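You operate a simulated robot arm through the tools that you are given. There is no shell and no other tool. Be economical: measure what you need, move in short steps, check, and stop when the job is done.

You are at the controls of a simulated robot arm. One attempt, no reset.

JOB
Clamp the latch in the nest and grease its slide plate.
Fine: grease from the pot, by the teal brush; stand it back in its cup and put the lid back on. A coat counts when it lies all over at full strength: go over it till it gets no stronger.

The check looks at the end state, three seconds after you hand in, the way a careful person would. Anything else that was tipped, shoved, dropped, spilled or broken makes it a failure. Lids that push on must go on centred and level and be pressed home; caps that screw on are set level and turned clockwise until they are tight.

ROBOT AND FRAMES
A 6-joint arm with a two-finger parallel gripper, fixed in place. Base frame: the origin is at the foot of the arm, x ahead of it, y to its left, z up; the work surface is at about z = 860. Readings come in mm, rad, newtons and seconds.
With the tool pointing down near the work surface it reaches from about 260 to 680 mm from the base axis. Its first joint turns from -1.152 to 1.152 rad. Payload 2.9 kg.
The TCP is the grasp point between the finger pads, 30 mm short of the fingertips. In the tool frame z runs along the fingers and y along their closing line. Largest opening 110 mm; finger width 20, thickness 10; the body of the gripper, 48 by 112 mm, starts 55 mm behind the TCP.
Orientation is told as [roll, pitch, yaw] about the base's x, y, z axes, in that order, counted from this pose: with the fingers straight down and closing along the base's y, the tool's x points along the base's -x, its y along +y and its z along -z.

CONTROLS
- The arm moves only by the tool send_rows. Its argument "increments" is a list of rows, each an object of numbers (a shift or turn left out is 0, a gripper value left out holds the last): "dx", "dy", "dz": the shift along the tool's x, y, z in mm; "rx", "ry", "rz": the turn, a rotation vector about the tool's x, y, z in rad; "jaw": the closure, from 0 (fully open) to 1 (shut). In form: [{"dx": .., "dy": .., "dz": .., "rx": .., "ry": .., "rz": .., "jaw": ..}, ...]. A call has 1 to 10 rows; each row is the pose to reach, as a shift and turn from the pose commanded when the call began, along the tool's axes at that moment. Rows are played at 5 a second. More than 50 mm and 0.15 rad between two rows, or a gripper value outside its range, and nothing of the call is played. Where a pose cannot be reached the arm comes as near as it can. A force on the tool above 70 N (or 10 N above the force at the start of the call, whichever is more), or a blocked arm, ends the call early, and 0.2 s more pass. The fingers move at their own pace (about 108 mm/s each) and stop on an object; they squeeze with about 44 N. The grip force told is the motor's: it shows also when the fingers shut on nothing. Time passes only in rows, and 0.2 s behind the last, so rows that repeat a pose let the fingers close. It gives the time, the measured TCP pose, the force on the tool (base axes), the opening and the grip force at its end, in the units of the frame above (readings bear some noise), with the torque about the TCP (base axes, N m) and any sound that the robot's microphone picked up, and new pictures: "show" is both (left out), scene, wrist or none.
- Cameras (640 x 400 px; columns grow to the right, rows downward): "scene" is fixed at [79.3, 445.2, 1373.3]; the picture's right is [-0.68, -0.73, 0.00], its down [-0.50, 0.46, -0.73] and it looks along [0.54, -0.50, -0.68] (base axes); focal length 214 px, centre (320, 200). "wrist" rides on the gripper at [73, 17, -103] in the tool frame; the picture's right is [-0.23, 0.97, 0.00], its down [-0.76, -0.18, -0.62] and it looks along [-0.61, -0.14, 0.78] (tool axes); focal length 222 px, centre (320, 200). There is no depth. A picture from a camera that has moved, and an enlarged one, comes with that camera's place and axes in the base frame and with its lens.
- enlarge(camera, box): a new picture of the part [left, top, right, bottom] of that camera's present view, enlarged. No time passes.
- job_done(): hands the job in; it is judged then, once.

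Work in short steps. Places have to be worked out from the pictures, the camera data and where the tool is seen: move nearer, look again, correct. Check each grasp and each placing, and mend what went wrong. You have 120 turns and 200 pictures in all, those below and enlarged ones among them. Open the gripper and draw the arm clear of the work before you hand the job in, unless the task says otherwise; then end with one line.

The tools are called after "Emit:" by a JSON object that holds its "method" and its "body". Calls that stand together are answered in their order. send_rows: Moves the arm, as the interface text tells. Its arguments: {"type":"object","properties":{"increments":{"type":"array"},"show":{"type":"string","enum":["both","scene","wrist","none"]}},"required":["increments"]} The other tools are called the same way: enlarge (camera, box) takes an enlarged picture of a part of a camera's view; job_done () hands the job in.

At the start:

```text
clock: 0.0
ee_pos: [367.8, -121.6, 1295.9]
ee_rot: [-0.002, 0.0, 0.002]
contact_force: [0.2, -0.5, 0.2]
wrist_torque: [-0.03, -0.02, 0.0]
width: 110.2
grip_force: 0.0
```

scene: 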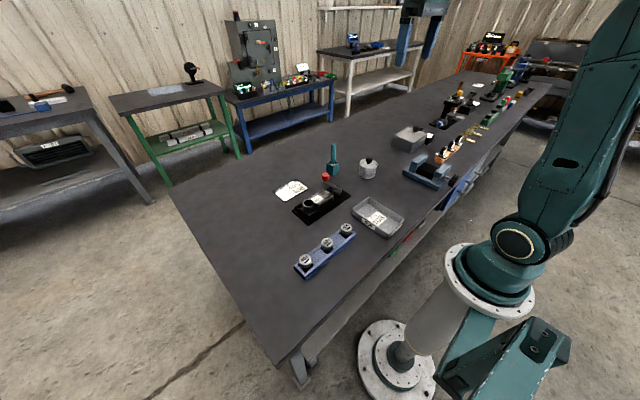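
wrist: 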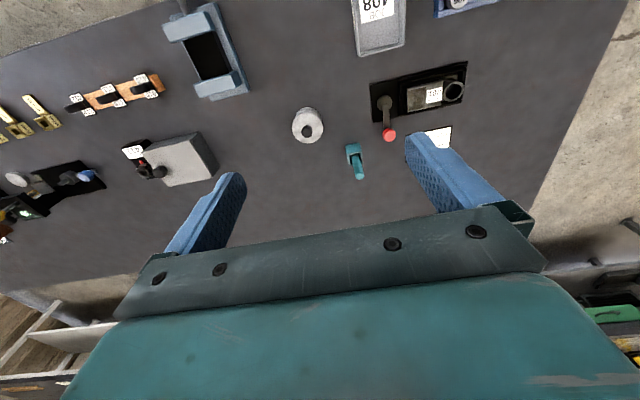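

I start by enlarging both views over the work area to identify nest, latch, pot, brush, lid.

Emit:
{"method": "enlarge", "body": {"camera": "scene", "box": [260, 130, 420, 230]}}

Emit:
{"method": "enlarge", "body": {"camera": "wrist", "box": [280, 50, 480, 190]}}

Emit:
{"method": "enlarge", "body": {"camera": "scene", "box": [390, 60, 550, 200]}}

```text
4.00 times, centred on (340, 180) of scene
camera zoom: at [79.3, 445.2, 1373.3], right [-0.68, -0.73, 0.0], down [-0.5, 0.46, -0.73], along [0.54, -0.5, -0.68], focal length 858 px, centre (240, 280)
```

zoom: 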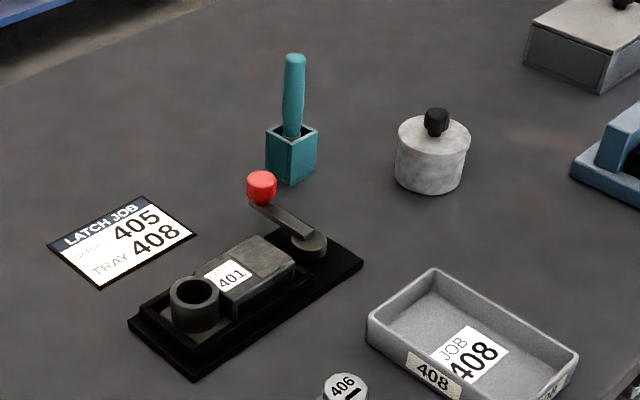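

```text
2.86 times, centred on (380, 120) of wrist
camera zoom: at [295.4, -105.5, 1398.7], right [0.23, 0.97, 0.0], down [0.76, -0.18, 0.62], along [0.61, -0.14, -0.78], focal length 635 px, centre (149, 429)
```

zoom: 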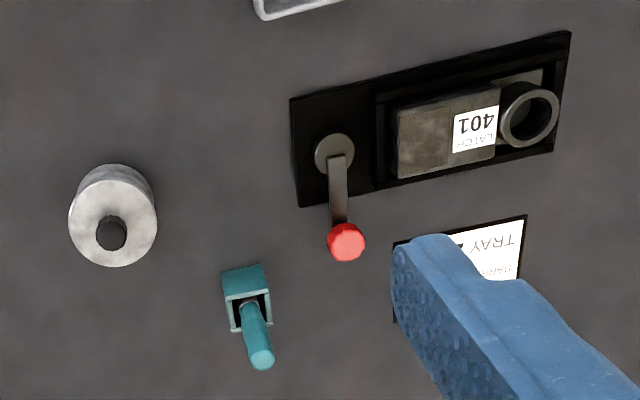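

```text
2.86 times, centred on (470, 130) of scene
camera zoom: at [79.3, 445.2, 1373.3], right [-0.68, -0.73, 0.0], down [-0.5, 0.46, -0.73], along [0.54, -0.5, -0.68], focal length 613 px, centre (-109, 400)
```

zoom: 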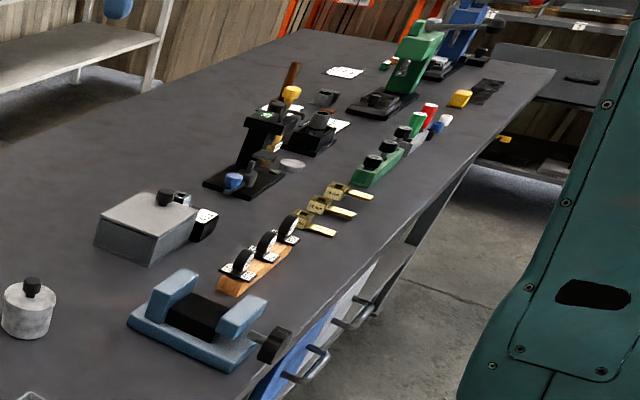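

The pot (70 mm wide, knob top) is near (470,-172), the brush top near (570,-78,988), the clamp lever's pivot near (466,4) with its red knob near (529,4,905). I move nearer to view the nest from the wrist camera.

Emit:
{"method": "send_rows", "body": {"increments": [{"dx": 4, "dy": 27, "dz": 31}, {"dx": 8, "dy": 54, "dz": 62}, {"dx": 13, "dy": 81, "dz": 93}, {"dx": 17, "dy": 108, "dz": 124}, {"dx": 21, "dy": 135, "dz": 155}, {"dx": 25, "dy": 161, "dz": 187}, {"dx": 30, "dy": 188, "dz": 218}, {"dx": 34, "dy": 215, "dz": 249}], "show": "wrist"}}

```text
clock: 1.8
ee_pos: [333.7, 93.5, 1044.8]
ee_rot: [-0.001, 0.001, -0.001]
contact_force: [0.3, 0.9, -0.5]
wrist_torque: [0.01, -0.01, 0.06]
width: 109.9
grip_force: 0.1
camera wrist: at [261.1, 110.4, 1147.9], right [0.23, 0.97, 0.0], down [0.76, -0.18, 0.62], along [0.61, -0.14, -0.78], focal length 222 px, centre (320, 200)
```

wrist: 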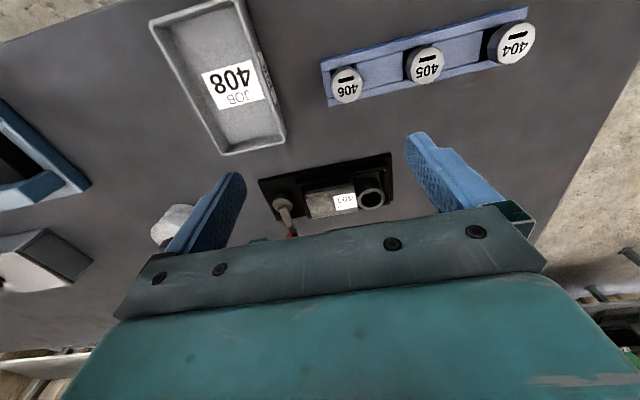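

The gripper body hides the lower part of the view; I enlarge this view of the nest, then shift ahead.

Emit:
{"method": "enlarge", "body": {"camera": "wrist", "box": [240, 140, 420, 250]}}

Emit:
{"method": "send_rows", "body": {"increments": [{"dx": -40, "dy": -10}, {"dx": -80, "dy": -20}], "show": "none"}}

Emit:
{"method": "enlarge", "body": {"camera": "wrist", "box": [240, 50, 420, 160]}}

```text
3.56 times, centred on (330, 195) of wrist
camera zoom: at [261.1, 110.4, 1147.9], right [0.23, 0.97, 0.0], down [0.76, -0.18, 0.62], along [0.61, -0.14, -0.78], focal length 790 px, centre (284, 218)
```

zoom: 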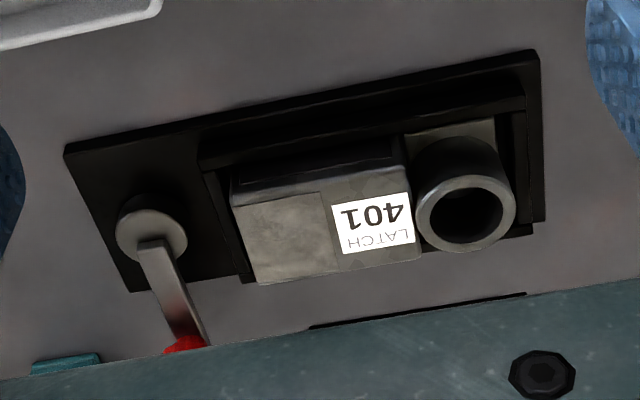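

```text
clock: 2.4
ee_pos: [413.7, 72.2, 1045.4]
ee_rot: [0.0, -0.002, 0.001]
contact_force: [-0.2, -0.8, -0.3]
wrist_torque: [0.0, 0.01, 0.0]
width: 110.1
grip_force: 0.1
```

```text
3.56 times, centred on (330, 105) of wrist
camera zoom: at [341.0, 89.5, 1148.2], right [0.23, 0.97, 0.0], down [0.76, -0.18, 0.62], along [0.61, -0.14, -0.78], focal length 790 px, centre (284, 538)
```

zoom: 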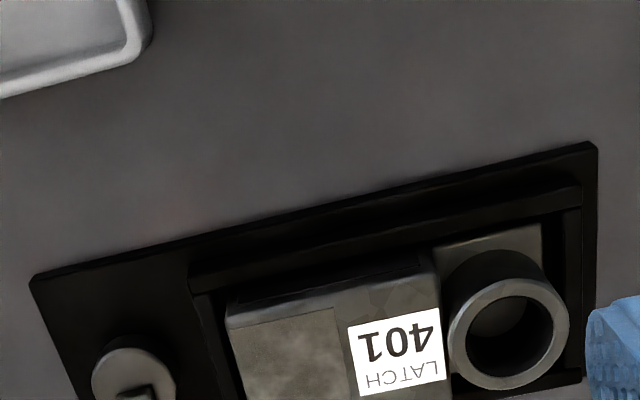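

Slide plate (the rough patch on the latch) spans about x 442–485, y 48–81 at z≈903. I shift to look at the lever and its pivot closely.

Emit:
{"method": "send_rows", "body": {"increments": [{"dx": -40, "dy": -30}, {"dx": -75, "dy": -60}], "show": "wrist"}}

Emit:
{"method": "enlarge", "body": {"camera": "wrist", "box": [220, 0, 460, 150]}}

Emit:
{"method": "enlarge", "body": {"camera": "scene", "box": [290, 165, 360, 225]}}

```text
clock: 3.0
ee_pos: [488.8, 11.9, 1046.0]
ee_rot: [0.0, 0.0, 0.002]
contact_force: [-0.3, 0.8, 0.6]
wrist_torque: [0.03, -0.02, 0.03]
width: 109.9
grip_force: 0.0
camera wrist: at [415.5, 29.1, 1148.4], right [0.23, 0.97, 0.0], down [0.76, -0.18, 0.62], along [0.61, -0.14, -0.78], focal length 222 px, centre (320, 200)
```

wrist: 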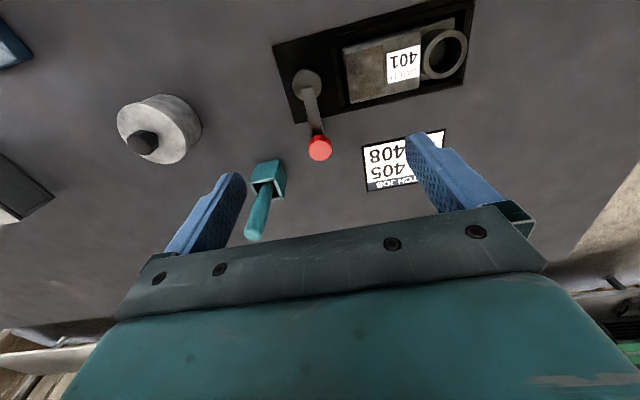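

```text
2.67 times, centred on (340, 75) of wrist
camera zoom: at [415.5, 29.1, 1148.4], right [0.23, 0.97, 0.0], down [0.76, -0.18, 0.62], along [0.61, -0.14, -0.78], focal length 592 px, centre (267, 533)
```

zoom: 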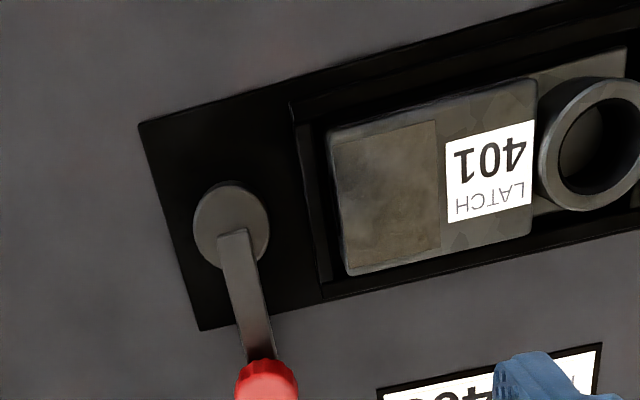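

```text
6.67 times, centred on (325, 195) of scene
camera zoom: at [79.2, 445.2, 1373.3], right [-0.68, -0.73, 0.0], down [-0.5, 0.46, -0.73], along [0.54, -0.5, -0.68], focal length 1430 px, centre (287, 233)
```

zoom: 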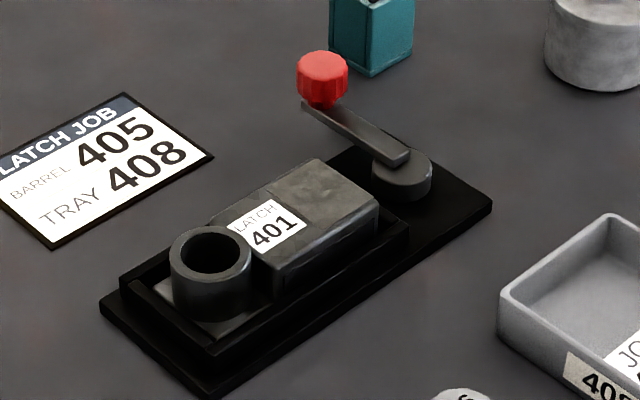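

The lever bar lies level with a red knob on its end (top ≈914). Whether the bar passes over the latch depends on heights, so I take a low side view with the tool tilted.

Emit:
{"method": "send_rows", "body": {"increments": [{"dx": 28, "dy": 6, "dz": 19, "ry": -0.12}, {"dx": 56, "dy": 12, "dz": 38, "ry": -0.24}, {"dx": 84, "dy": 18, "dz": 57, "ry": -0.36}, {"dx": 112, "dy": 24, "dz": 76, "ry": -0.48}, {"dx": 139, "dy": 28, "dz": 96, "ry": -0.6}], "show": "wrist"}}

Emit:
{"method": "enlarge", "body": {"camera": "wrist", "box": [220, 60, 460, 210]}}

```text
clock: 4.2
ee_pos: [358.0, 42.1, 953.3]
ee_rot: [-0.001, -0.598, 0.0]
contact_force: [-0.2, 0.8, -0.3]
wrist_torque: [-0.01, -0.01, 0.01]
width: 110.0
grip_force: 0.1
out of reach, approached as far as the arm can: row 5
camera wrist: at [240.2, 59.2, 997.1], right [0.19, 0.97, 0.13], down [0.28, -0.18, 0.94], along [0.94, -0.14, -0.3], focal length 222 px, centre (320, 200)
```

wrist: 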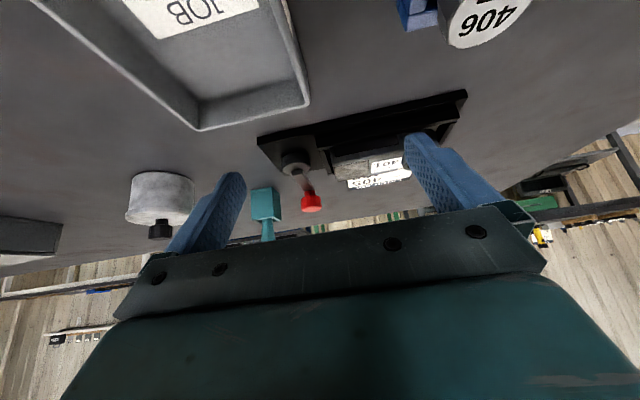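

```text
2.67 times, centred on (340, 135) of wrist
camera zoom: at [240.2, 59.2, 997.1], right [0.19, 0.97, 0.13], down [0.28, -0.18, 0.94], along [0.94, -0.14, -0.3], focal length 592 px, centre (267, 373)
```

zoom: 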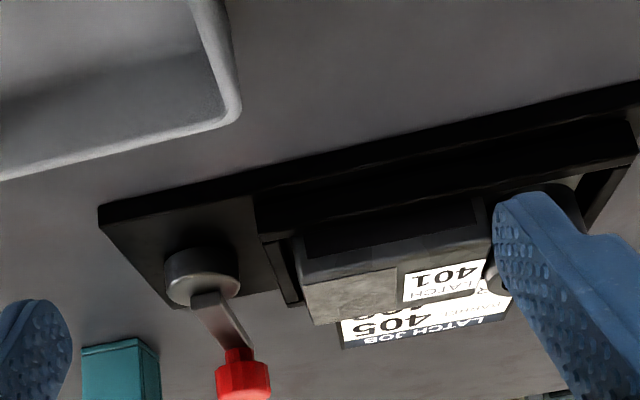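

The bar and latch top are at about the same height (~890), so I cannot tell which way it swings; I will test gently with the fingers loosely caging the knob. First back to vertical above the knob.

Emit:
{"method": "send_rows", "body": {"increments": [{"dx": -25, "dy": -8, "dz": 6, "ry": 0.12}, {"dx": -50, "dy": -16, "dz": 12, "ry": 0.24}, {"dx": -76, "dy": -24, "dz": 18, "ry": 0.36}, {"dx": -101, "dy": -31, "dz": 24, "ry": 0.48}, {"dx": -127, "dy": -39, "dz": 30, "ry": 0.598, "jaw": 0.62}], "show": "wrist"}}

```text
clock: 5.4
ee_pos: [481.3, 3.9, 999.9]
ee_rot: [0.0, -0.002, 0.001]
contact_force: [0.0, -0.7, -0.4]
wrist_torque: [-0.01, -0.01, -0.02]
width: 41.9
grip_force: 0.4
camera wrist: at [408.1, 20.5, 1102.8], right [0.23, 0.97, 0.0], down [0.76, -0.18, 0.62], along [0.61, -0.14, -0.78], focal length 222 px, centre (320, 200)
```

wrist: 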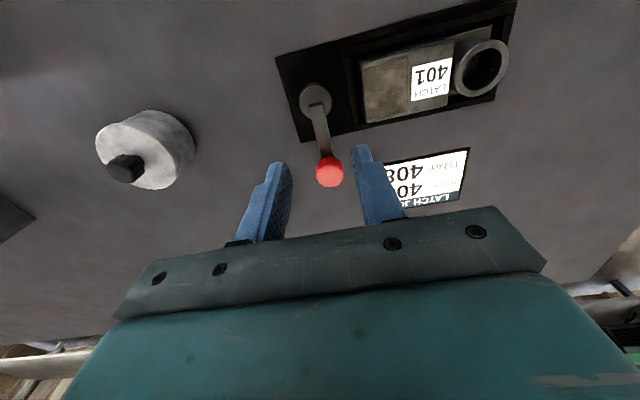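

Knob confirmed at (528,3). I go over it and lower the open fingers to either side.

Emit:
{"method": "send_rows", "body": {"increments": [{"dx": -23, "dy": -1}, {"dx": -47, "dy": -1}, {"dx": -47, "dy": -1, "dz": 30}, {"dx": -47, "dy": -1, "dz": 55}, {"dx": -47, "dy": -1, "dz": 77}], "show": "both"}}

```text
clock: 6.6
ee_pos: [526.8, 1.9, 923.5]
ee_rot: [0.002, -0.004, 0.002]
contact_force: [-0.1, 0.2, -0.5]
wrist_torque: [-0.01, 0.02, 0.01]
width: 41.7
grip_force: 0.1
camera wrist: at [455.0, 19.2, 1025.6], right [0.23, 0.97, 0.0], down [0.76, -0.18, 0.63], along [0.61, -0.14, -0.78], focal length 222 px, centre (320, 200)
```

scene: 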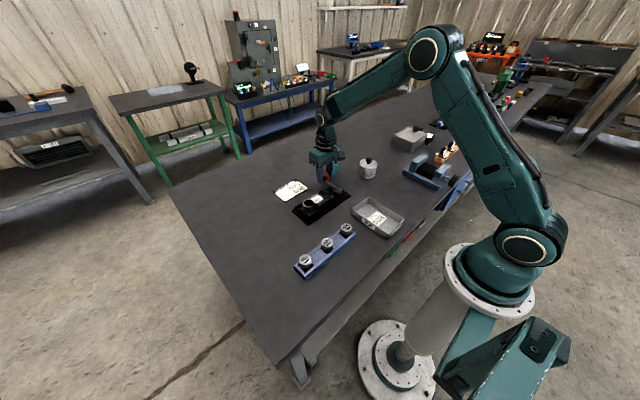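
wrist: 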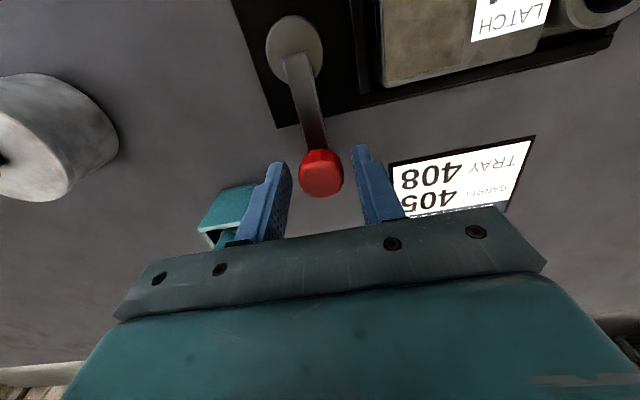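

Knob sits between the fingers. Test: push gently toward −y (away from latch) first.

Emit:
{"method": "send_rows", "body": {"increments": [{"dy": -5}, {"dy": -10}, {"dy": -13}, {"dy": -16}], "show": "wrist"}}

```text
clock: 7.6
ee_pos: [527.5, -13.4, 922.7]
ee_rot: [0.002, -0.006, 0.001]
contact_force: [-0.3, 0.0, 0.2]
wrist_torque: [0.01, -0.02, -0.04]
width: 42.5
grip_force: 0.7
camera wrist: at [454.2, 3.6, 1025.9], right [0.23, 0.97, 0.0], down [0.76, -0.18, 0.63], along [0.61, -0.14, -0.78], focal length 222 px, centre (320, 200)
```

wrist: 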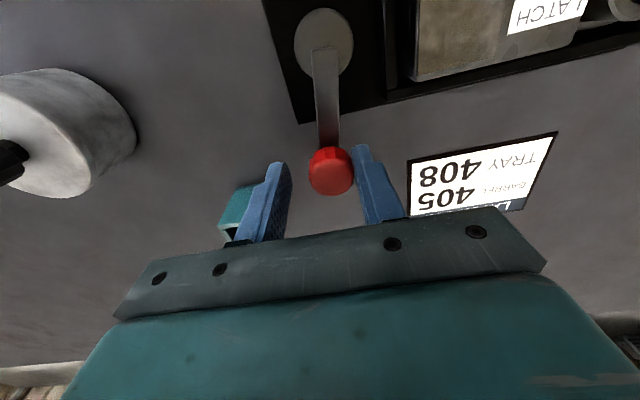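

The lever moved freely toward −y with little force. I follow the arc clockwise (from above) further, with yaw following the lever.

Emit:
{"method": "send_rows", "body": {"increments": [{"dx": 3.2, "dy": -8.7, "rz": 0.14}, {"dx": 7.8, "dy": -17, "rz": 0.28}, {"dx": 13.5, "dy": -24.7, "rz": 0.42}, {"dx": 20.4, "dy": -31.4, "rz": 0.56}], "show": "wrist"}}

```text
clock: 8.6
ee_pos: [506.9, -45.3, 923.0]
ee_rot: [0.002, 0.0, -0.563]
contact_force: [-0.6, 0.1, 0.7]
wrist_torque: [0.03, 0.0, -0.04]
width: 41.9
grip_force: 0.0
camera wrist: at [453.3, 8.8, 1026.8], right [0.71, 0.7, 0.0], down [0.55, -0.56, 0.62], along [0.44, -0.44, -0.78], focal length 222 px, centre (320, 200)
```

wrist: 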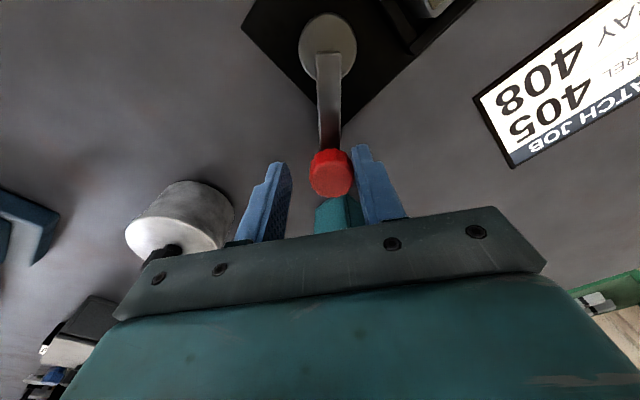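

Still free, no sound or resistance. I continue clockwise toward the stop.

Emit:
{"method": "send_rows", "body": {"increments": [{"dx": 3.6, "dy": -8.8, "rz": 0.148}, {"dx": 8.6, "dy": -17.1, "rz": 0.296}, {"dx": 14.6, "dy": -24.4, "rz": 0.444}, {"dx": 21.8, "dy": -30.9, "rz": 0.592}], "show": "wrist"}}

```text
clock: 9.6
ee_pos: [473.0, -60.8, 922.0]
ee_rot: [0.002, -0.001, -1.155]
contact_force: [0.7, 0.1, -0.4]
wrist_torque: [0.02, 0.01, -0.01]
width: 41.7
grip_force: 0.2
camera wrist: at [458.1, 12.5, 1026.1], right [0.98, 0.19, 0.0], down [0.14, -0.77, 0.62], along [0.12, -0.61, -0.78], focal length 222 px, centre (320, 200)
```

wrist: 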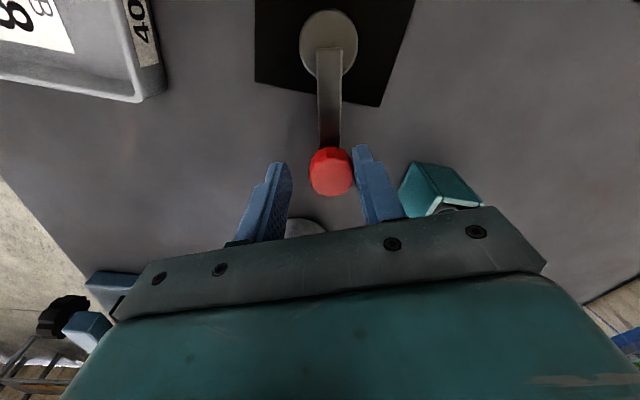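

Now φ≈−1.3 rad and still free. I continue a little further to find a stop.

Emit:
{"method": "send_rows", "body": {"increments": [{"dx": 3.6, "dy": -8.8, "rz": 0.148}, {"dx": 8.6, "dy": -17.1, "rz": 0.296}, {"dx": 14.6, "dy": -24.4, "rz": 0.444}], "show": "both"}}

```text
clock: 10.4
ee_pos: [455.0, -56.0, 925.9]
ee_rot: [0.034, -0.001, -1.593]
contact_force: [51.9, 13.4, -8.4]
wrist_torque: [0.05, -0.19, 0.46]
width: 67.7
grip_force: 25.9
camera wrist: at [470.0, 16.5, 1029.7], right [0.97, -0.25, 0.03], down [-0.21, -0.76, 0.62], along [-0.13, -0.6, -0.79], focal length 222 px, centre (320, 200)
```

scene: 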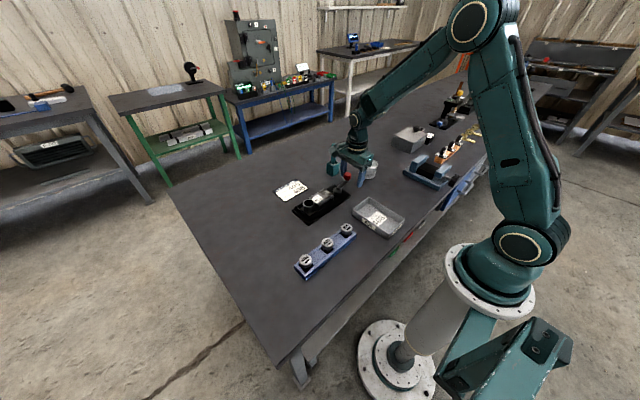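
wrist: 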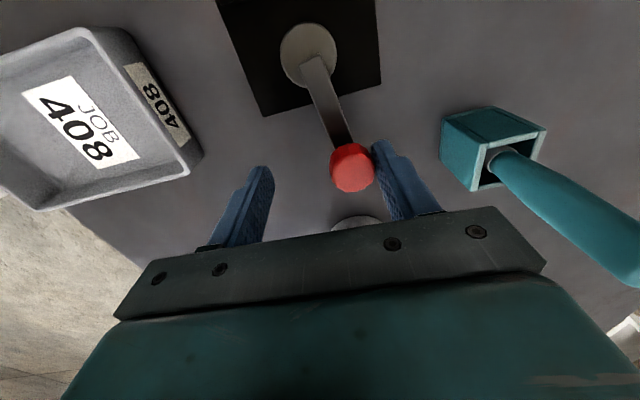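

The lever met a hard stop at about −90° (52 N). I back off the finger and rise, then look at what changed at the latch.

Emit:
{"method": "send_rows", "body": {"increments": [{"dy": 8}, {"dy": 14}, {"dy": 14, "dz": -35}, {"dy": 14, "dz": -80}], "show": "wrist"}}

Emit:
{"method": "enlarge", "body": {"camera": "scene", "box": [290, 155, 370, 225]}}

```text
clock: 11.4
ee_pos: [455.2, -56.4, 1003.1]
ee_rot: [-0.002, -0.001, -1.596]
contact_force: [0.6, 1.0, -0.1]
wrist_torque: [0.03, 0.02, 0.05]
width: 41.8
grip_force: 0.0
camera wrist: at [473.5, 15.4, 1106.4], right [0.97, -0.25, 0.0], down [-0.2, -0.76, 0.62], along [-0.16, -0.6, -0.78], focal length 222 px, centre (320, 200)
```

wrist: 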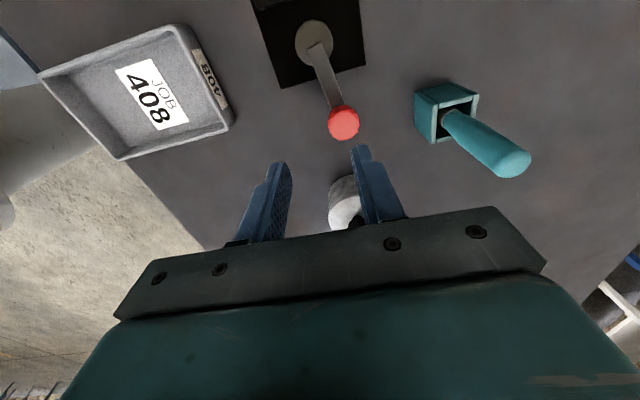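

```text
5.71 times, centred on (330, 190) of scene
camera zoom: at [79.2, 445.2, 1373.3], right [-0.68, -0.73, 0.0], down [-0.5, 0.46, -0.73], along [0.54, -0.5, -0.68], focal length 1226 px, centre (263, 257)
```

zoom: 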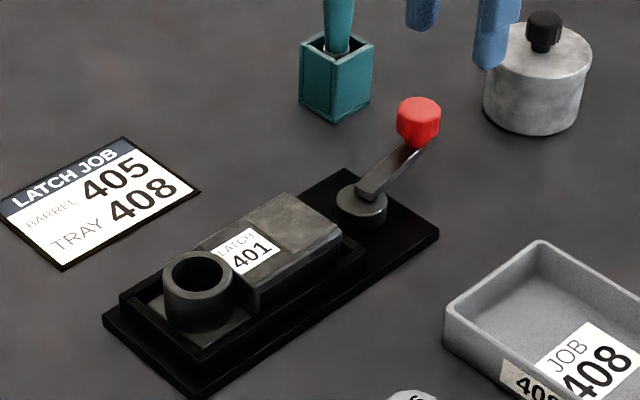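

The stop is at about −1.42 rad from the start near 0, so this reads as the lever's full throw to "clamped". To confirm, I'll test whether the latch is held by a tiny lift at its tube (≈(464,138), top 907); first I move above it.

Emit:
{"method": "send_rows", "body": {"increments": [{"dx": 45, "dy": 1, "jaw": 0.4}, {"dx": 90, "dy": 2}, {"dx": 135, "dy": 3}, {"dx": 165, "dy": 3}], "show": "wrist"}}

Emit:
{"method": "enlarge", "body": {"camera": "wrist", "box": [200, 0, 440, 150]}}

```text
clock: 12.4
ee_pos: [463.1, 107.6, 1003.0]
ee_rot: [0.004, 0.002, -1.596]
contact_force: [-0.8, 0.1, 0.1]
wrist_torque: [-0.02, 0.02, 0.02]
width: 66.4
grip_force: 0.0
camera wrist: at [482.2, 179.5, 1106.8], right [0.97, -0.25, 0.0], down [-0.2, -0.76, 0.62], along [-0.15, -0.6, -0.78], focal length 222 px, centre (320, 200)
```

wrist: 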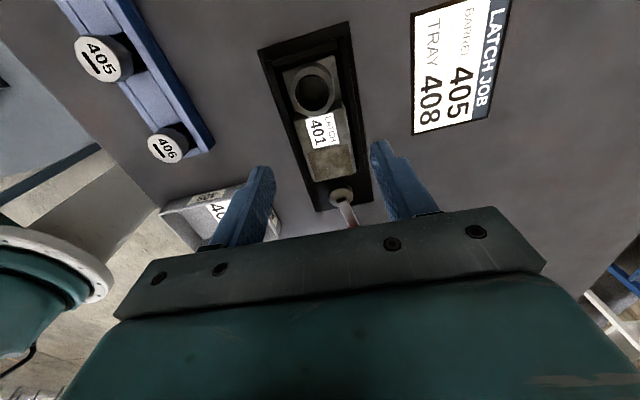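

```text
2.67 times, centred on (320, 75) of wrist
camera zoom: at [482.2, 179.5, 1106.8], right [0.97, -0.25, 0.0], down [-0.2, -0.76, 0.62], along [-0.15, -0.6, -0.78], focal length 592 px, centre (320, 533)
```

zoom: 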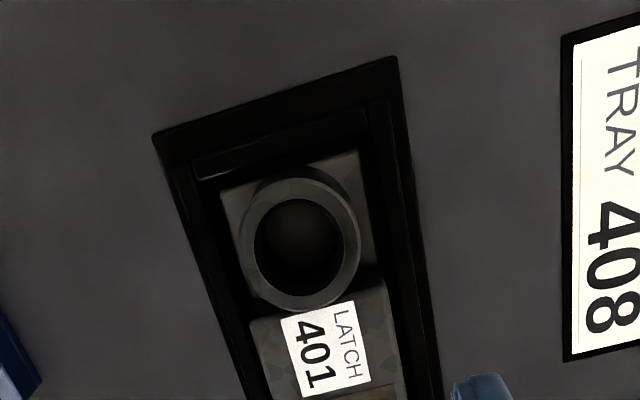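

Tube centre refined to (466.5,138.5), 37 mm wide. I lower around it and close.

Emit:
{"method": "send_rows", "body": {"increments": [{"dx": 31, "dy": 2.6}, {"dx": 31, "dy": 2.6, "dz": 40}, {"dx": 31, "dy": 2.6, "dz": 76}, {"dx": 31, "dy": 2.6, "dz": 76, "jaw": 0.62}], "show": "wrist"}}

```text
clock: 13.4
ee_pos: [468.7, 139.2, 925.9]
ee_rot: [0.0, 0.0, -1.596]
contact_force: [-0.8, -0.9, 0.0]
wrist_torque: [-0.02, 0.01, -0.01]
width: 41.9
grip_force: 0.2
camera wrist: at [485.9, 209.9, 1030.3], right [0.97, -0.25, 0.0], down [-0.2, -0.76, 0.62], along [-0.15, -0.6, -0.78], focal length 222 px, centre (320, 200)
```

wrist: 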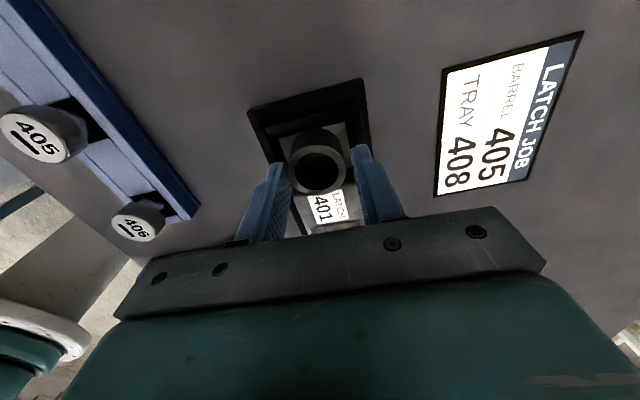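

Centred on the tube. I close and lift just 3 mm to feel whether it is held.

Emit:
{"method": "send_rows", "body": {"increments": [{"jaw": 0.75}, {"jaw": 0.75}, {"dz": -1.5}, {"dz": -3}], "show": "none"}}

```text
clock: 14.4
ee_pos: [467.9, 137.6, 929.3]
ee_rot: [0.005, 0.0, -1.595]
contact_force: [0.3, -0.2, -3.2]
wrist_torque: [0.11, -0.01, 0.01]
width: 33.1
grip_force: 44.1
```

It lifts with only 3 N (its weight): not clamped. So I set it down, release, and the lever must go the other way.

Emit:
{"method": "send_rows", "body": {"increments": [{"dz": 1.5}, {"dz": 3.3}, {"dz": 3.3, "jaw": 0.6}, {"dz": 3.3, "jaw": 0.55}, {"dz": -40}, {"dz": -80}], "show": "wrist"}}

Emit:
{"method": "enlarge", "body": {"camera": "wrist", "box": [240, 80, 400, 200]}}

```text
clock: 15.8
ee_pos: [465.6, 140.6, 1007.7]
ee_rot: [0.004, 0.003, -1.595]
contact_force: [0.5, 0.1, 0.5]
wrist_torque: [0.0, 0.03, 0.03]
width: 49.5
grip_force: 0.1
camera wrist: at [483.7, 212.2, 1111.3], right [0.97, -0.25, 0.0], down [-0.2, -0.76, 0.62], along [-0.15, -0.6, -0.78], focal length 222 px, centre (320, 200)
```

wrist: 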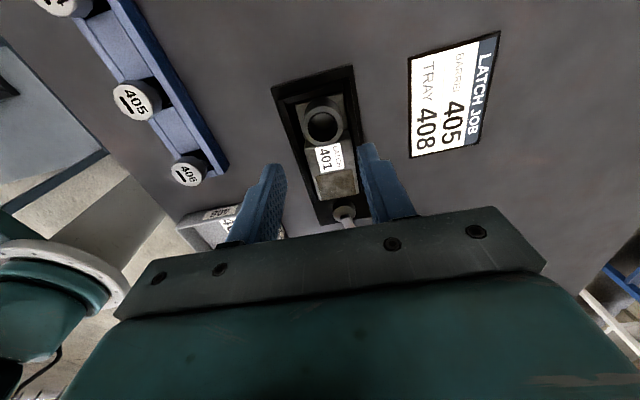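

```text
3.33 times, centred on (320, 140) of wrist
camera zoom: at [483.7, 212.2, 1111.3], right [0.97, -0.25, 0.0], down [-0.2, -0.76, 0.62], along [-0.15, -0.6, -0.78], focal length 740 px, centre (320, 400)
```

zoom: 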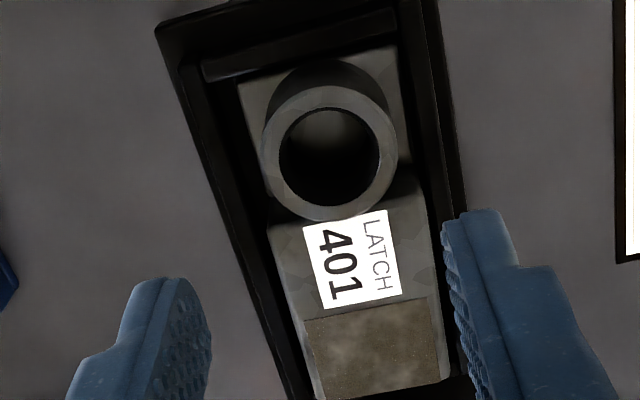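

The latch is back in its pocket. Now back to the lever knob at about (475.5,−57), to push it counter-clockwise.

Emit:
{"method": "send_rows", "body": {"increments": [{"dx": -45, "dy": 3, "jaw": 0.6}, {"dx": -90, "dy": 7}, {"dx": -135, "dy": 10, "rz": -0.05}, {"dx": -170, "dy": 12, "rz": -0.1}, {"dx": -197.8, "dy": 14.7, "rz": -0.146}], "show": "wrist"}}

```text
clock: 17.0
ee_pos: [478.0, -60.1, 1008.6]
ee_rot: [0.004, 0.0, -1.447]
contact_force: [0.6, -1.0, 0.8]
wrist_torque: [0.02, -0.03, -0.01]
width: 43.9
grip_force: 0.0
camera wrist: at [485.4, 14.1, 1112.4], right [0.99, -0.11, 0.0], down [-0.09, -0.78, 0.62], along [-0.06, -0.62, -0.78], focal length 222 px, centre (320, 200)
```

wrist: 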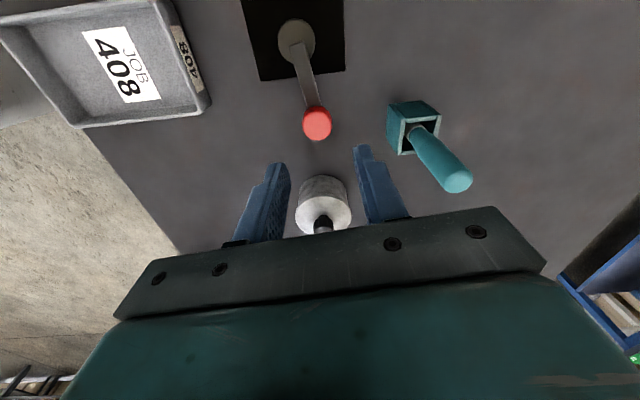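

Knob lies right beneath between the fingers. I lower around it and start pushing it counter-clockwise back.

Emit:
{"method": "send_rows", "body": {"increments": [{"dz": 40}, {"dz": 84}, {"dz": 84, "dy": 6}, {"dz": 84, "dy": 12}, {"dz": 84, "dy": 20, "dx": 1.5, "rz": -0.1}, {"dz": 84, "dy": 28, "dx": 4.5, "rz": -0.24}], "show": "wrist"}}

```text
clock: 18.4
ee_pos: [505.9, -51.1, 927.1]
ee_rot: [0.004, -0.001, -1.208]
contact_force: [-2.2, -0.2, 0.0]
wrist_torque: [-0.01, -0.05, 0.0]
width: 44.4
grip_force: 0.5
camera wrist: at [495.6, 22.4, 1029.9], right [0.99, 0.13, 0.0], down [0.1, -0.78, 0.62], along [0.09, -0.62, -0.78], focal length 222 px, centre (320, 200)
```

wrist: 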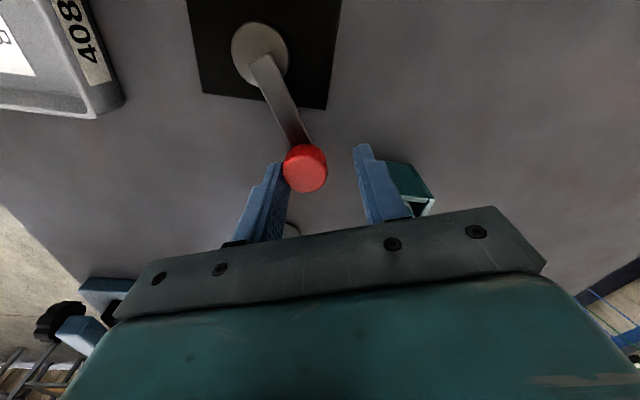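

The lever follows. I bring it round back to about its start angle, with yaw catching up.

Emit:
{"method": "send_rows", "body": {"increments": [{"dx": 8.3, "dy": 13.7, "rz": -0.148}, {"dx": 15.2, "dy": 24.4, "rz": -0.296}, {"dx": 24.3, "dy": 33.5, "rz": -0.444}, {"dx": 34.9, "dy": 40.6, "rz": -0.592}, {"dx": 40.7, "dy": 43, "rz": -0.74}, {"dx": 46.6, "dy": 45.4, "rz": -0.888}, {"dx": 46.6, "dy": 45.4, "rz": -1.03}], "show": "wrist"}}

```text
clock: 20.0
ee_pos: [530.7, 8.8, 926.1]
ee_rot: [0.001, -0.004, -0.175]
contact_force: [0.2, -0.1, 0.2]
wrist_torque: [0.01, -0.03, 0.0]
width: 43.9
grip_force: 0.0
camera wrist: at [462.4, 38.4, 1028.7], right [0.39, 0.92, 0.0], down [0.72, -0.31, 0.63], along [0.58, -0.25, -0.78], focal length 222 px, centre (320, 200)
```

wrist: 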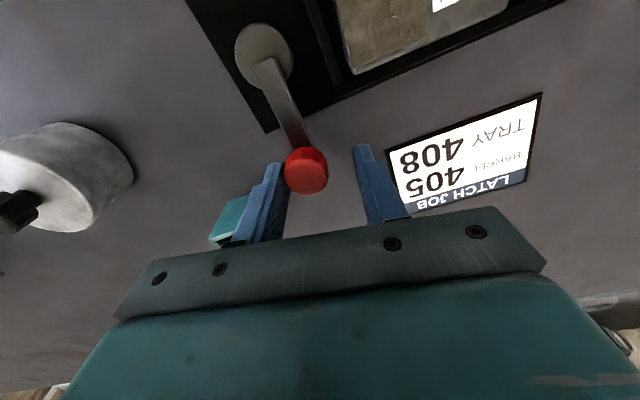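

Back at the start angle. Now I carefully go on counter-clockwise toward the latch, tips raised a little to clear it.

Emit:
{"method": "send_rows", "body": {"increments": [{"dx": 3, "dy": 8.5, "dz": -5, "rz": -0.07}, {"dx": 6.4, "dy": 17.7, "dz": -5, "rz": -0.15}, {"dx": 10, "dy": 23, "dz": -5, "rz": -0.22}, {"dx": 14.1, "dy": 27.8, "dz": -5, "rz": -0.3}, {"dx": 23.6, "dy": 36.4, "dz": -5, "rz": -0.44}], "show": "wrist"}}

```text
clock: 21.1
ee_pos: [522.1, 22.2, 929.6]
ee_rot: [-0.023, -0.007, 0.127]
contact_force: [10.9, -40.9, -8.2]
wrist_torque: [-0.24, -0.63, 0.2]
width: 64.7
grip_force: 20.8
stopped in row 5: the force on the tool passed its limit at 74 N (the readings are from after the stop); the commanded pose is now the measured one
camera wrist: at [447.4, 32.0, 1032.0], right [0.1, 0.99, -0.02], down [0.77, -0.07, 0.63], along [0.63, -0.08, -0.78], focal length 222 px, centre (320, 200)
```

wrist: 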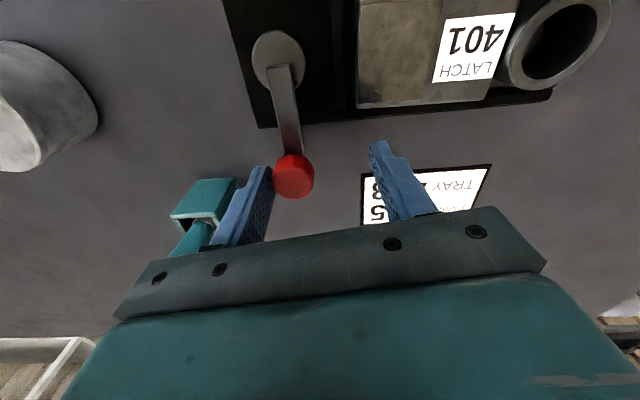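

Zero is also a hard stop, so the throw is 0 to ≈−1.43 rad; clamped must be the far end, and the latch may need to be seated. I back off, straighten, rise and photograph the nest with the lever open.

Emit:
{"method": "send_rows", "body": {"increments": [{"dy": -8}, {"dy": -14}, {"dy": -14, "dz": -40, "rx": -0.023, "ry": 0.007, "rz": 0.06}, {"dy": 10, "dx": 20, "dz": -70, "rx": -0.023, "ry": 0.007, "rz": 0.127}, {"dy": 38, "dx": 37, "dz": -70, "rx": -0.023, "ry": 0.007, "rz": 0.127, "jaw": 0.3}], "show": "wrist"}}

Emit:
{"method": "enlarge", "body": {"camera": "wrist", "box": [210, 20, 430, 160]}}

```text
clock: 22.3
ee_pos: [476.7, 61.4, 1001.2]
ee_rot: [0.008, 0.005, 0.02]
contact_force: [0.7, 1.0, -0.5]
wrist_torque: [0.01, 0.0, -0.01]
width: 77.0
grip_force: 0.0
camera wrist: at [405.1, 77.0, 1103.9], right [0.21, 0.98, 0.01], down [0.77, -0.17, 0.62], along [0.61, -0.12, -0.79], focal length 222 px, centre (320, 200)
```

wrist: 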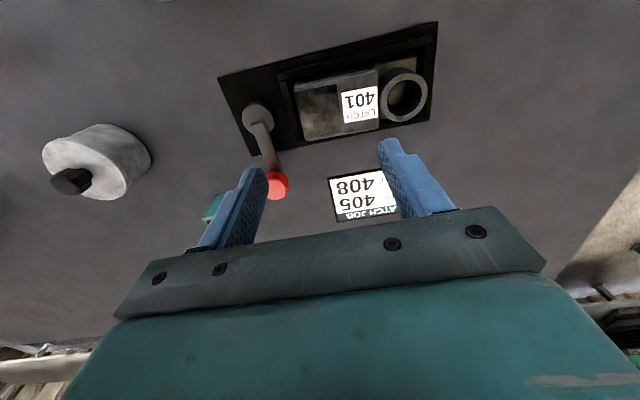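

```text
2.86 times, centred on (320, 90) of wrist
camera zoom: at [405.1, 77.0, 1103.9], right [0.21, 0.98, 0.01], down [0.77, -0.17, 0.62], along [0.61, -0.12, -0.79], focal length 635 px, centre (320, 514)
```

zoom: 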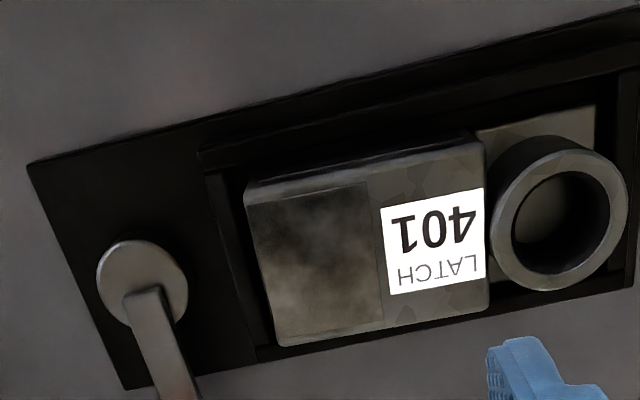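

Picture with lever open stored. Now I return to the knob and lower around it.

Emit:
{"method": "send_rows", "body": {"increments": [{"dx": -25, "dy": -30, "jaw": 0.62}, {"dx": -50, "dy": -60.4, "rz": 0.02, "rx": 0.008, "ry": -0.005}, {"dx": -50, "dy": -60.4, "dz": 40, "rz": 0.02, "rx": 0.008, "ry": -0.005}, {"dx": -50, "dy": -60.4, "dz": 76, "rz": 0.02, "rx": 0.008, "ry": -0.005}, {"dx": -50, "dy": -68, "dz": 76, "rz": 0.02, "rx": 0.008, "ry": -0.005}], "show": "wrist"}}

```text
clock: 23.5
ee_pos: [528.7, -4.2, 922.9]
ee_rot: [0.0, 0.0, -0.002]
contact_force: [0.0, 0.6, -0.4]
wrist_torque: [0.04, 0.0, -0.02]
width: 42.1
grip_force: 0.0
camera wrist: at [455.9, 13.0, 1025.5], right [0.23, 0.97, 0.0], down [0.76, -0.18, 0.62], along [0.61, -0.14, -0.78], focal length 222 px, centre (320, 200)
```

wrist: 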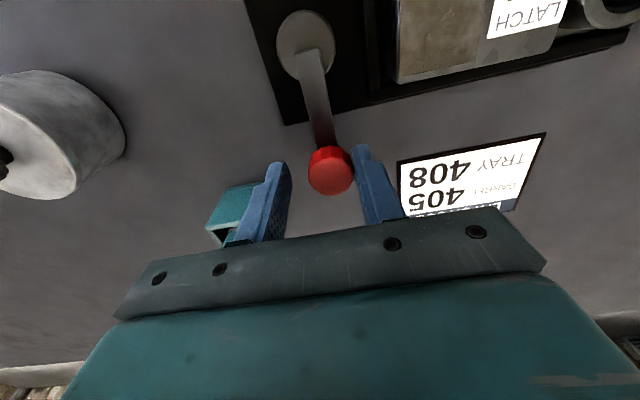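

Knob caged. I swing the lever clockwise through to about −1.3 rad.

Emit:
{"method": "send_rows", "body": {"increments": [{"dx": 2, "dy": -11.8, "rz": 0.148}, {"dx": 5.7, "dy": -20.3, "rz": 0.296}, {"dx": 10.6, "dy": -28.2, "rz": 0.444}, {"dx": 16.6, "dy": -35.3, "rz": 0.592}, {"dx": 23.6, "dy": -41.4, "rz": 0.74}, {"dx": 31.4, "dy": -46.4, "rz": 0.888}, {"dx": 39.9, "dy": -50.2, "rz": 1.036}, {"dx": 48.9, "dy": -52.7, "rz": 1.18}, {"dx": 55, "dy": -53.5, "rz": 1.28}], "show": "none"}}

```text
clock: 25.5
ee_pos: [473.3, -55.9, 922.9]
ee_rot: [-0.001, -0.001, -1.284]
contact_force: [1.9, 0.2, -0.3]
wrist_torque: [0.0, 0.04, -0.02]
width: 42.0
grip_force: 0.2
```

Now I push in small steps to the stop, watching force.

Emit:
{"method": "send_rows", "body": {"increments": [{"dy": -3, "rz": 0.05}, {"dy": -6, "rz": 0.1, "dx": 0.5}], "show": "none"}}

Emit:
{"method": "send_rows", "body": {"increments": [{"dy": -2}, {"dy": -4}], "show": "none"}}

Emit:
{"method": "send_rows", "body": {"increments": [{"dy": -2}, {"dy": -4}], "show": "wrist"}}

```text
clock: 26.1
ee_pos: [467.5, -59.2, 921.6]
ee_rot: [0.001, 0.0, -1.383]
contact_force: [1.6, 1.4, -0.4]
wrist_torque: [-0.02, 0.04, 0.02]
width: 42.6
grip_force: 1.4
```

```text
clock: 26.7
ee_pos: [465.1, -58.5, 922.8]
ee_rot: [0.003, -0.002, -1.383]
contact_force: [9.9, 1.0, -4.6]
wrist_torque: [-0.04, -0.01, 0.02]
width: 47.3
grip_force: 5.2
```

```text
clock: 27.3
ee_pos: [462.4, -59.3, 922.6]
ee_rot: [0.004, 0.0, -1.378]
contact_force: [22.0, 7.1, -6.1]
wrist_torque: [-0.07, -0.07, 0.15]
width: 53.5
grip_force: 11.9
camera wrist: at [464.8, 15.6, 1026.1], right [1.0, -0.04, 0.01], down [-0.03, -0.78, 0.62], along [-0.02, -0.62, -0.78], focal length 222 px, centre (320, 200)
```

wrist: 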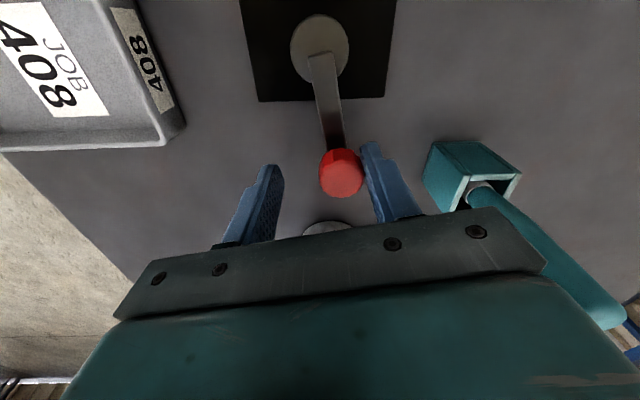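

Same stop angle. I back off, rise, and go to the same viewpoint to compare the nest with the lever thrown.

Emit:
{"method": "send_rows", "body": {"increments": [{"dy": 10}, {"dy": 16}, {"dy": 16, "dz": -40}, {"dy": 16, "dz": -78}, {"dy": 16, "dz": -78, "dx": 40, "rz": -0.14}, {"dy": 10, "dz": -78, "dx": 80, "rz": -0.28}, {"dy": 0, "dz": -78, "dx": 110, "rz": -0.42}, {"dy": -8, "dz": -78, "dx": 120, "rz": -0.56}, {"dy": -8, "dz": -78, "dx": 120, "rz": -0.7}], "show": "none"}}

Emit:
{"method": "send_rows", "body": {"increments": [{"rz": -0.14}, {"rz": -0.28}, {"rz": -0.42}, {"rz": -0.56}, {"rz": -0.68}], "show": "wrist"}}

Emit:
{"method": "enlarge", "body": {"camera": "wrist", "box": [210, 20, 430, 160]}}

```text
clock: 29.3
ee_pos: [427.0, 57.3, 1000.6]
ee_rot: [0.001, -0.001, -0.679]
contact_force: [-0.7, 0.0, -0.2]
wrist_torque: [0.03, 0.0, 0.0]
width: 41.8
grip_force: 0.1
```

```text
clock: 30.5
ee_pos: [428.3, 56.3, 999.7]
ee_rot: [0.0, -0.002, -0.001]
contact_force: [0.4, 0.6, 0.3]
wrist_torque: [0.01, -0.03, 0.01]
width: 41.8
grip_force: 0.0
camera wrist: at [356.8, 73.6, 1103.4], right [0.23, 0.97, 0.0], down [0.76, -0.18, 0.62], along [0.61, -0.14, -0.78], focal length 222 px, centre (320, 200)
```

wrist: 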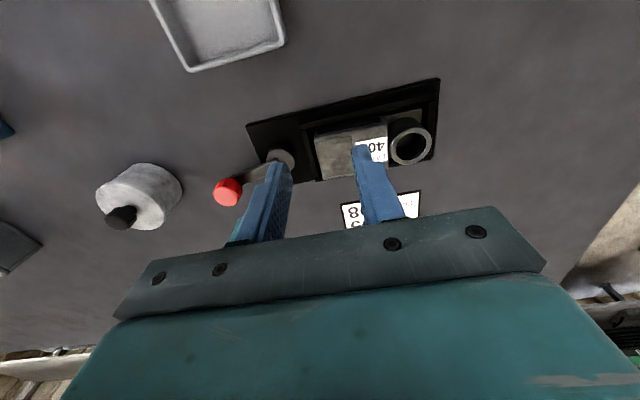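

```text
2.86 times, centred on (320, 90) of wrist
camera zoom: at [356.8, 73.6, 1103.4], right [0.23, 0.97, 0.0], down [0.76, -0.18, 0.62], along [0.61, -0.14, -0.78], focal length 635 px, centre (320, 514)
```

zoom: 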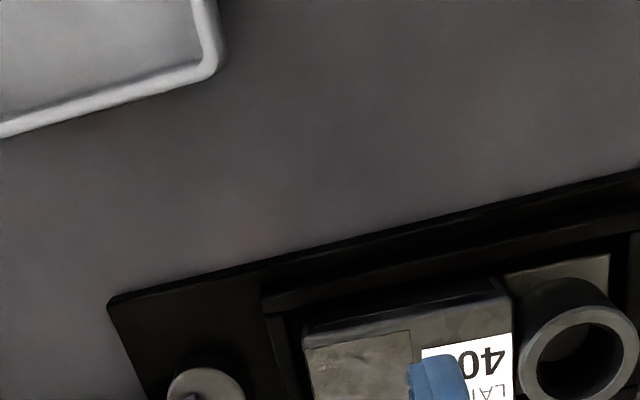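

I correct 48 mm ahead with open fingers for a matching view.

Emit:
{"method": "send_rows", "body": {"increments": [{"dx": -24, "dy": 2, "jaw": 0.3}, {"dx": -48.5, "dy": 5}], "show": "none"}}

Emit:
{"method": "enlarge", "body": {"camera": "wrist", "box": [210, 20, 430, 160]}}

```text
clock: 31.1
ee_pos: [478.2, 61.2, 999.3]
ee_rot: [-0.001, 0.0, -0.002]
contact_force: [-0.6, 0.7, 0.2]
wrist_torque: [0.0, -0.03, 0.01]
width: 77.0
grip_force: 0.0
```

```text
2.86 times, centred on (320, 90) of wrist
camera zoom: at [405.1, 79.0, 1102.5], right [0.23, 0.97, 0.0], down [0.76, -0.18, 0.62], along [0.61, -0.14, -0.78], focal length 635 px, centre (320, 514)
```

zoom: 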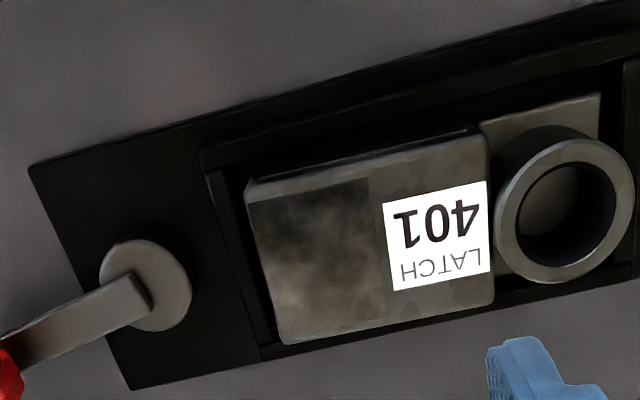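

No visible moving jaw. I repeat the hold test at the tube more carefully, turning the gripper to close along x.

Emit:
{"method": "send_rows", "body": {"increments": [{"dy": 8, "rz": 0.148, "jaw": 0.4}, {"dy": 16, "rz": 0.296}, {"dy": 24, "rz": 0.444}, {"dy": 32, "dx": 2, "rz": 0.592}, {"dy": 40, "dx": 4, "rz": 0.74}, {"dy": 48, "dx": 6, "rz": 0.888}, {"dy": 56, "dx": 8, "rz": 1.036}, {"dy": 64, "dx": 9, "rz": 1.184}, {"dy": 72, "dx": 10, "rz": 1.332}, {"dy": 78, "dx": 11, "rz": 1.48}], "show": "none"}}

Emit:
{"method": "send_rows", "body": {"increments": [{"rz": 0.09}, {"rz": 0.09, "dz": 40}, {"rz": 0.09, "dz": 74}, {"rz": 0.09, "dz": 74, "jaw": 0.62}, {"rz": 0.09, "dz": 74, "jaw": 0.62}], "show": "wrist"}}

```text
clock: 33.3
ee_pos: [468.7, 139.6, 999.7]
ee_rot: [0.002, 0.0, -1.483]
contact_force: [0.1, 0.2, -0.5]
wrist_torque: [-0.03, -0.02, 0.02]
width: 65.9
grip_force: 0.2
```

```text
clock: 34.5
ee_pos: [465.6, 142.1, 926.4]
ee_rot: [-0.002, -0.001, -1.573]
contact_force: [0.4, 0.4, 0.1]
wrist_torque: [0.01, -0.01, -0.01]
width: 42.0
grip_force: 0.0
camera wrist: at [483.0, 213.5, 1029.6], right [0.97, -0.23, 0.0], down [-0.18, -0.76, 0.62], along [-0.14, -0.61, -0.78], focal length 222 px, centre (320, 200)
```

wrist: 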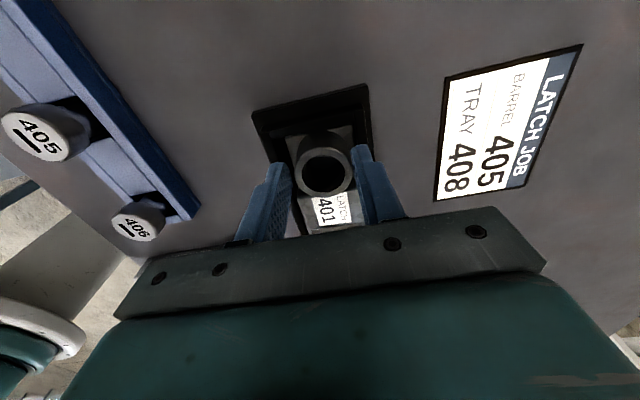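

I adjust 3 mm in y, close and read the width before lifting.

Emit:
{"method": "send_rows", "body": {"increments": [{"dx": -3}, {"dx": -3, "jaw": 0.75}, {"dx": -3, "jaw": 0.75}], "show": "none"}}

Emit:
{"method": "send_rows", "body": {"increments": [{"dz": -1}, {"dz": -2}], "show": "none"}}

Emit:
{"method": "send_rows", "body": {"increments": [{"dz": -1}, {"dz": -2}], "show": "both"}}

```text
clock: 35.3
ee_pos: [467.7, 138.2, 924.8]
ee_rot: [0.0, 0.0, -1.572]
contact_force: [0.6, 0.3, 0.3]
wrist_torque: [0.17, 0.04, -0.02]
width: 33.5
grip_force: 43.9
```

```text
clock: 35.9
ee_pos: [466.9, 136.7, 928.8]
ee_rot: [0.0, 0.001, -1.574]
contact_force: [0.0, 0.1, -2.4]
wrist_torque: [0.15, 0.01, -0.02]
width: 33.5
grip_force: 43.9
```

```text
clock: 36.5
ee_pos: [467.7, 138.2, 930.9]
ee_rot: [0.002, 0.0, -1.572]
contact_force: [-0.2, -0.6, -3.1]
wrist_torque: [0.13, 0.03, -0.01]
width: 33.4
grip_force: 43.9
camera wrist: at [484.2, 209.5, 1034.4], right [0.97, -0.23, 0.0], down [-0.18, -0.76, 0.62], along [-0.14, -0.61, -0.78], focal length 222 px, centre (320, 200)
```

scene: 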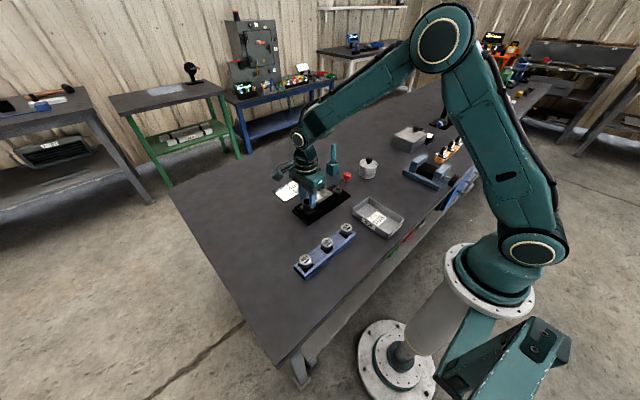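
wrist: 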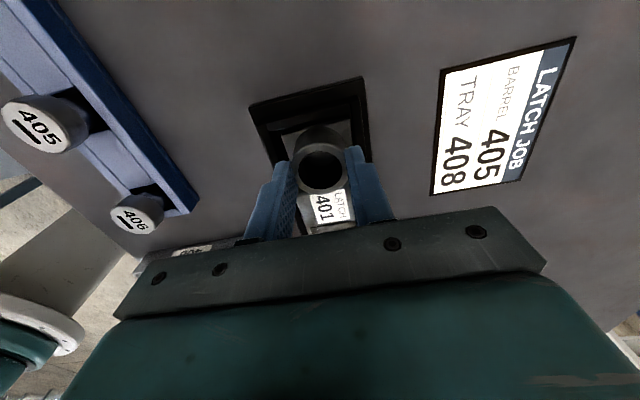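

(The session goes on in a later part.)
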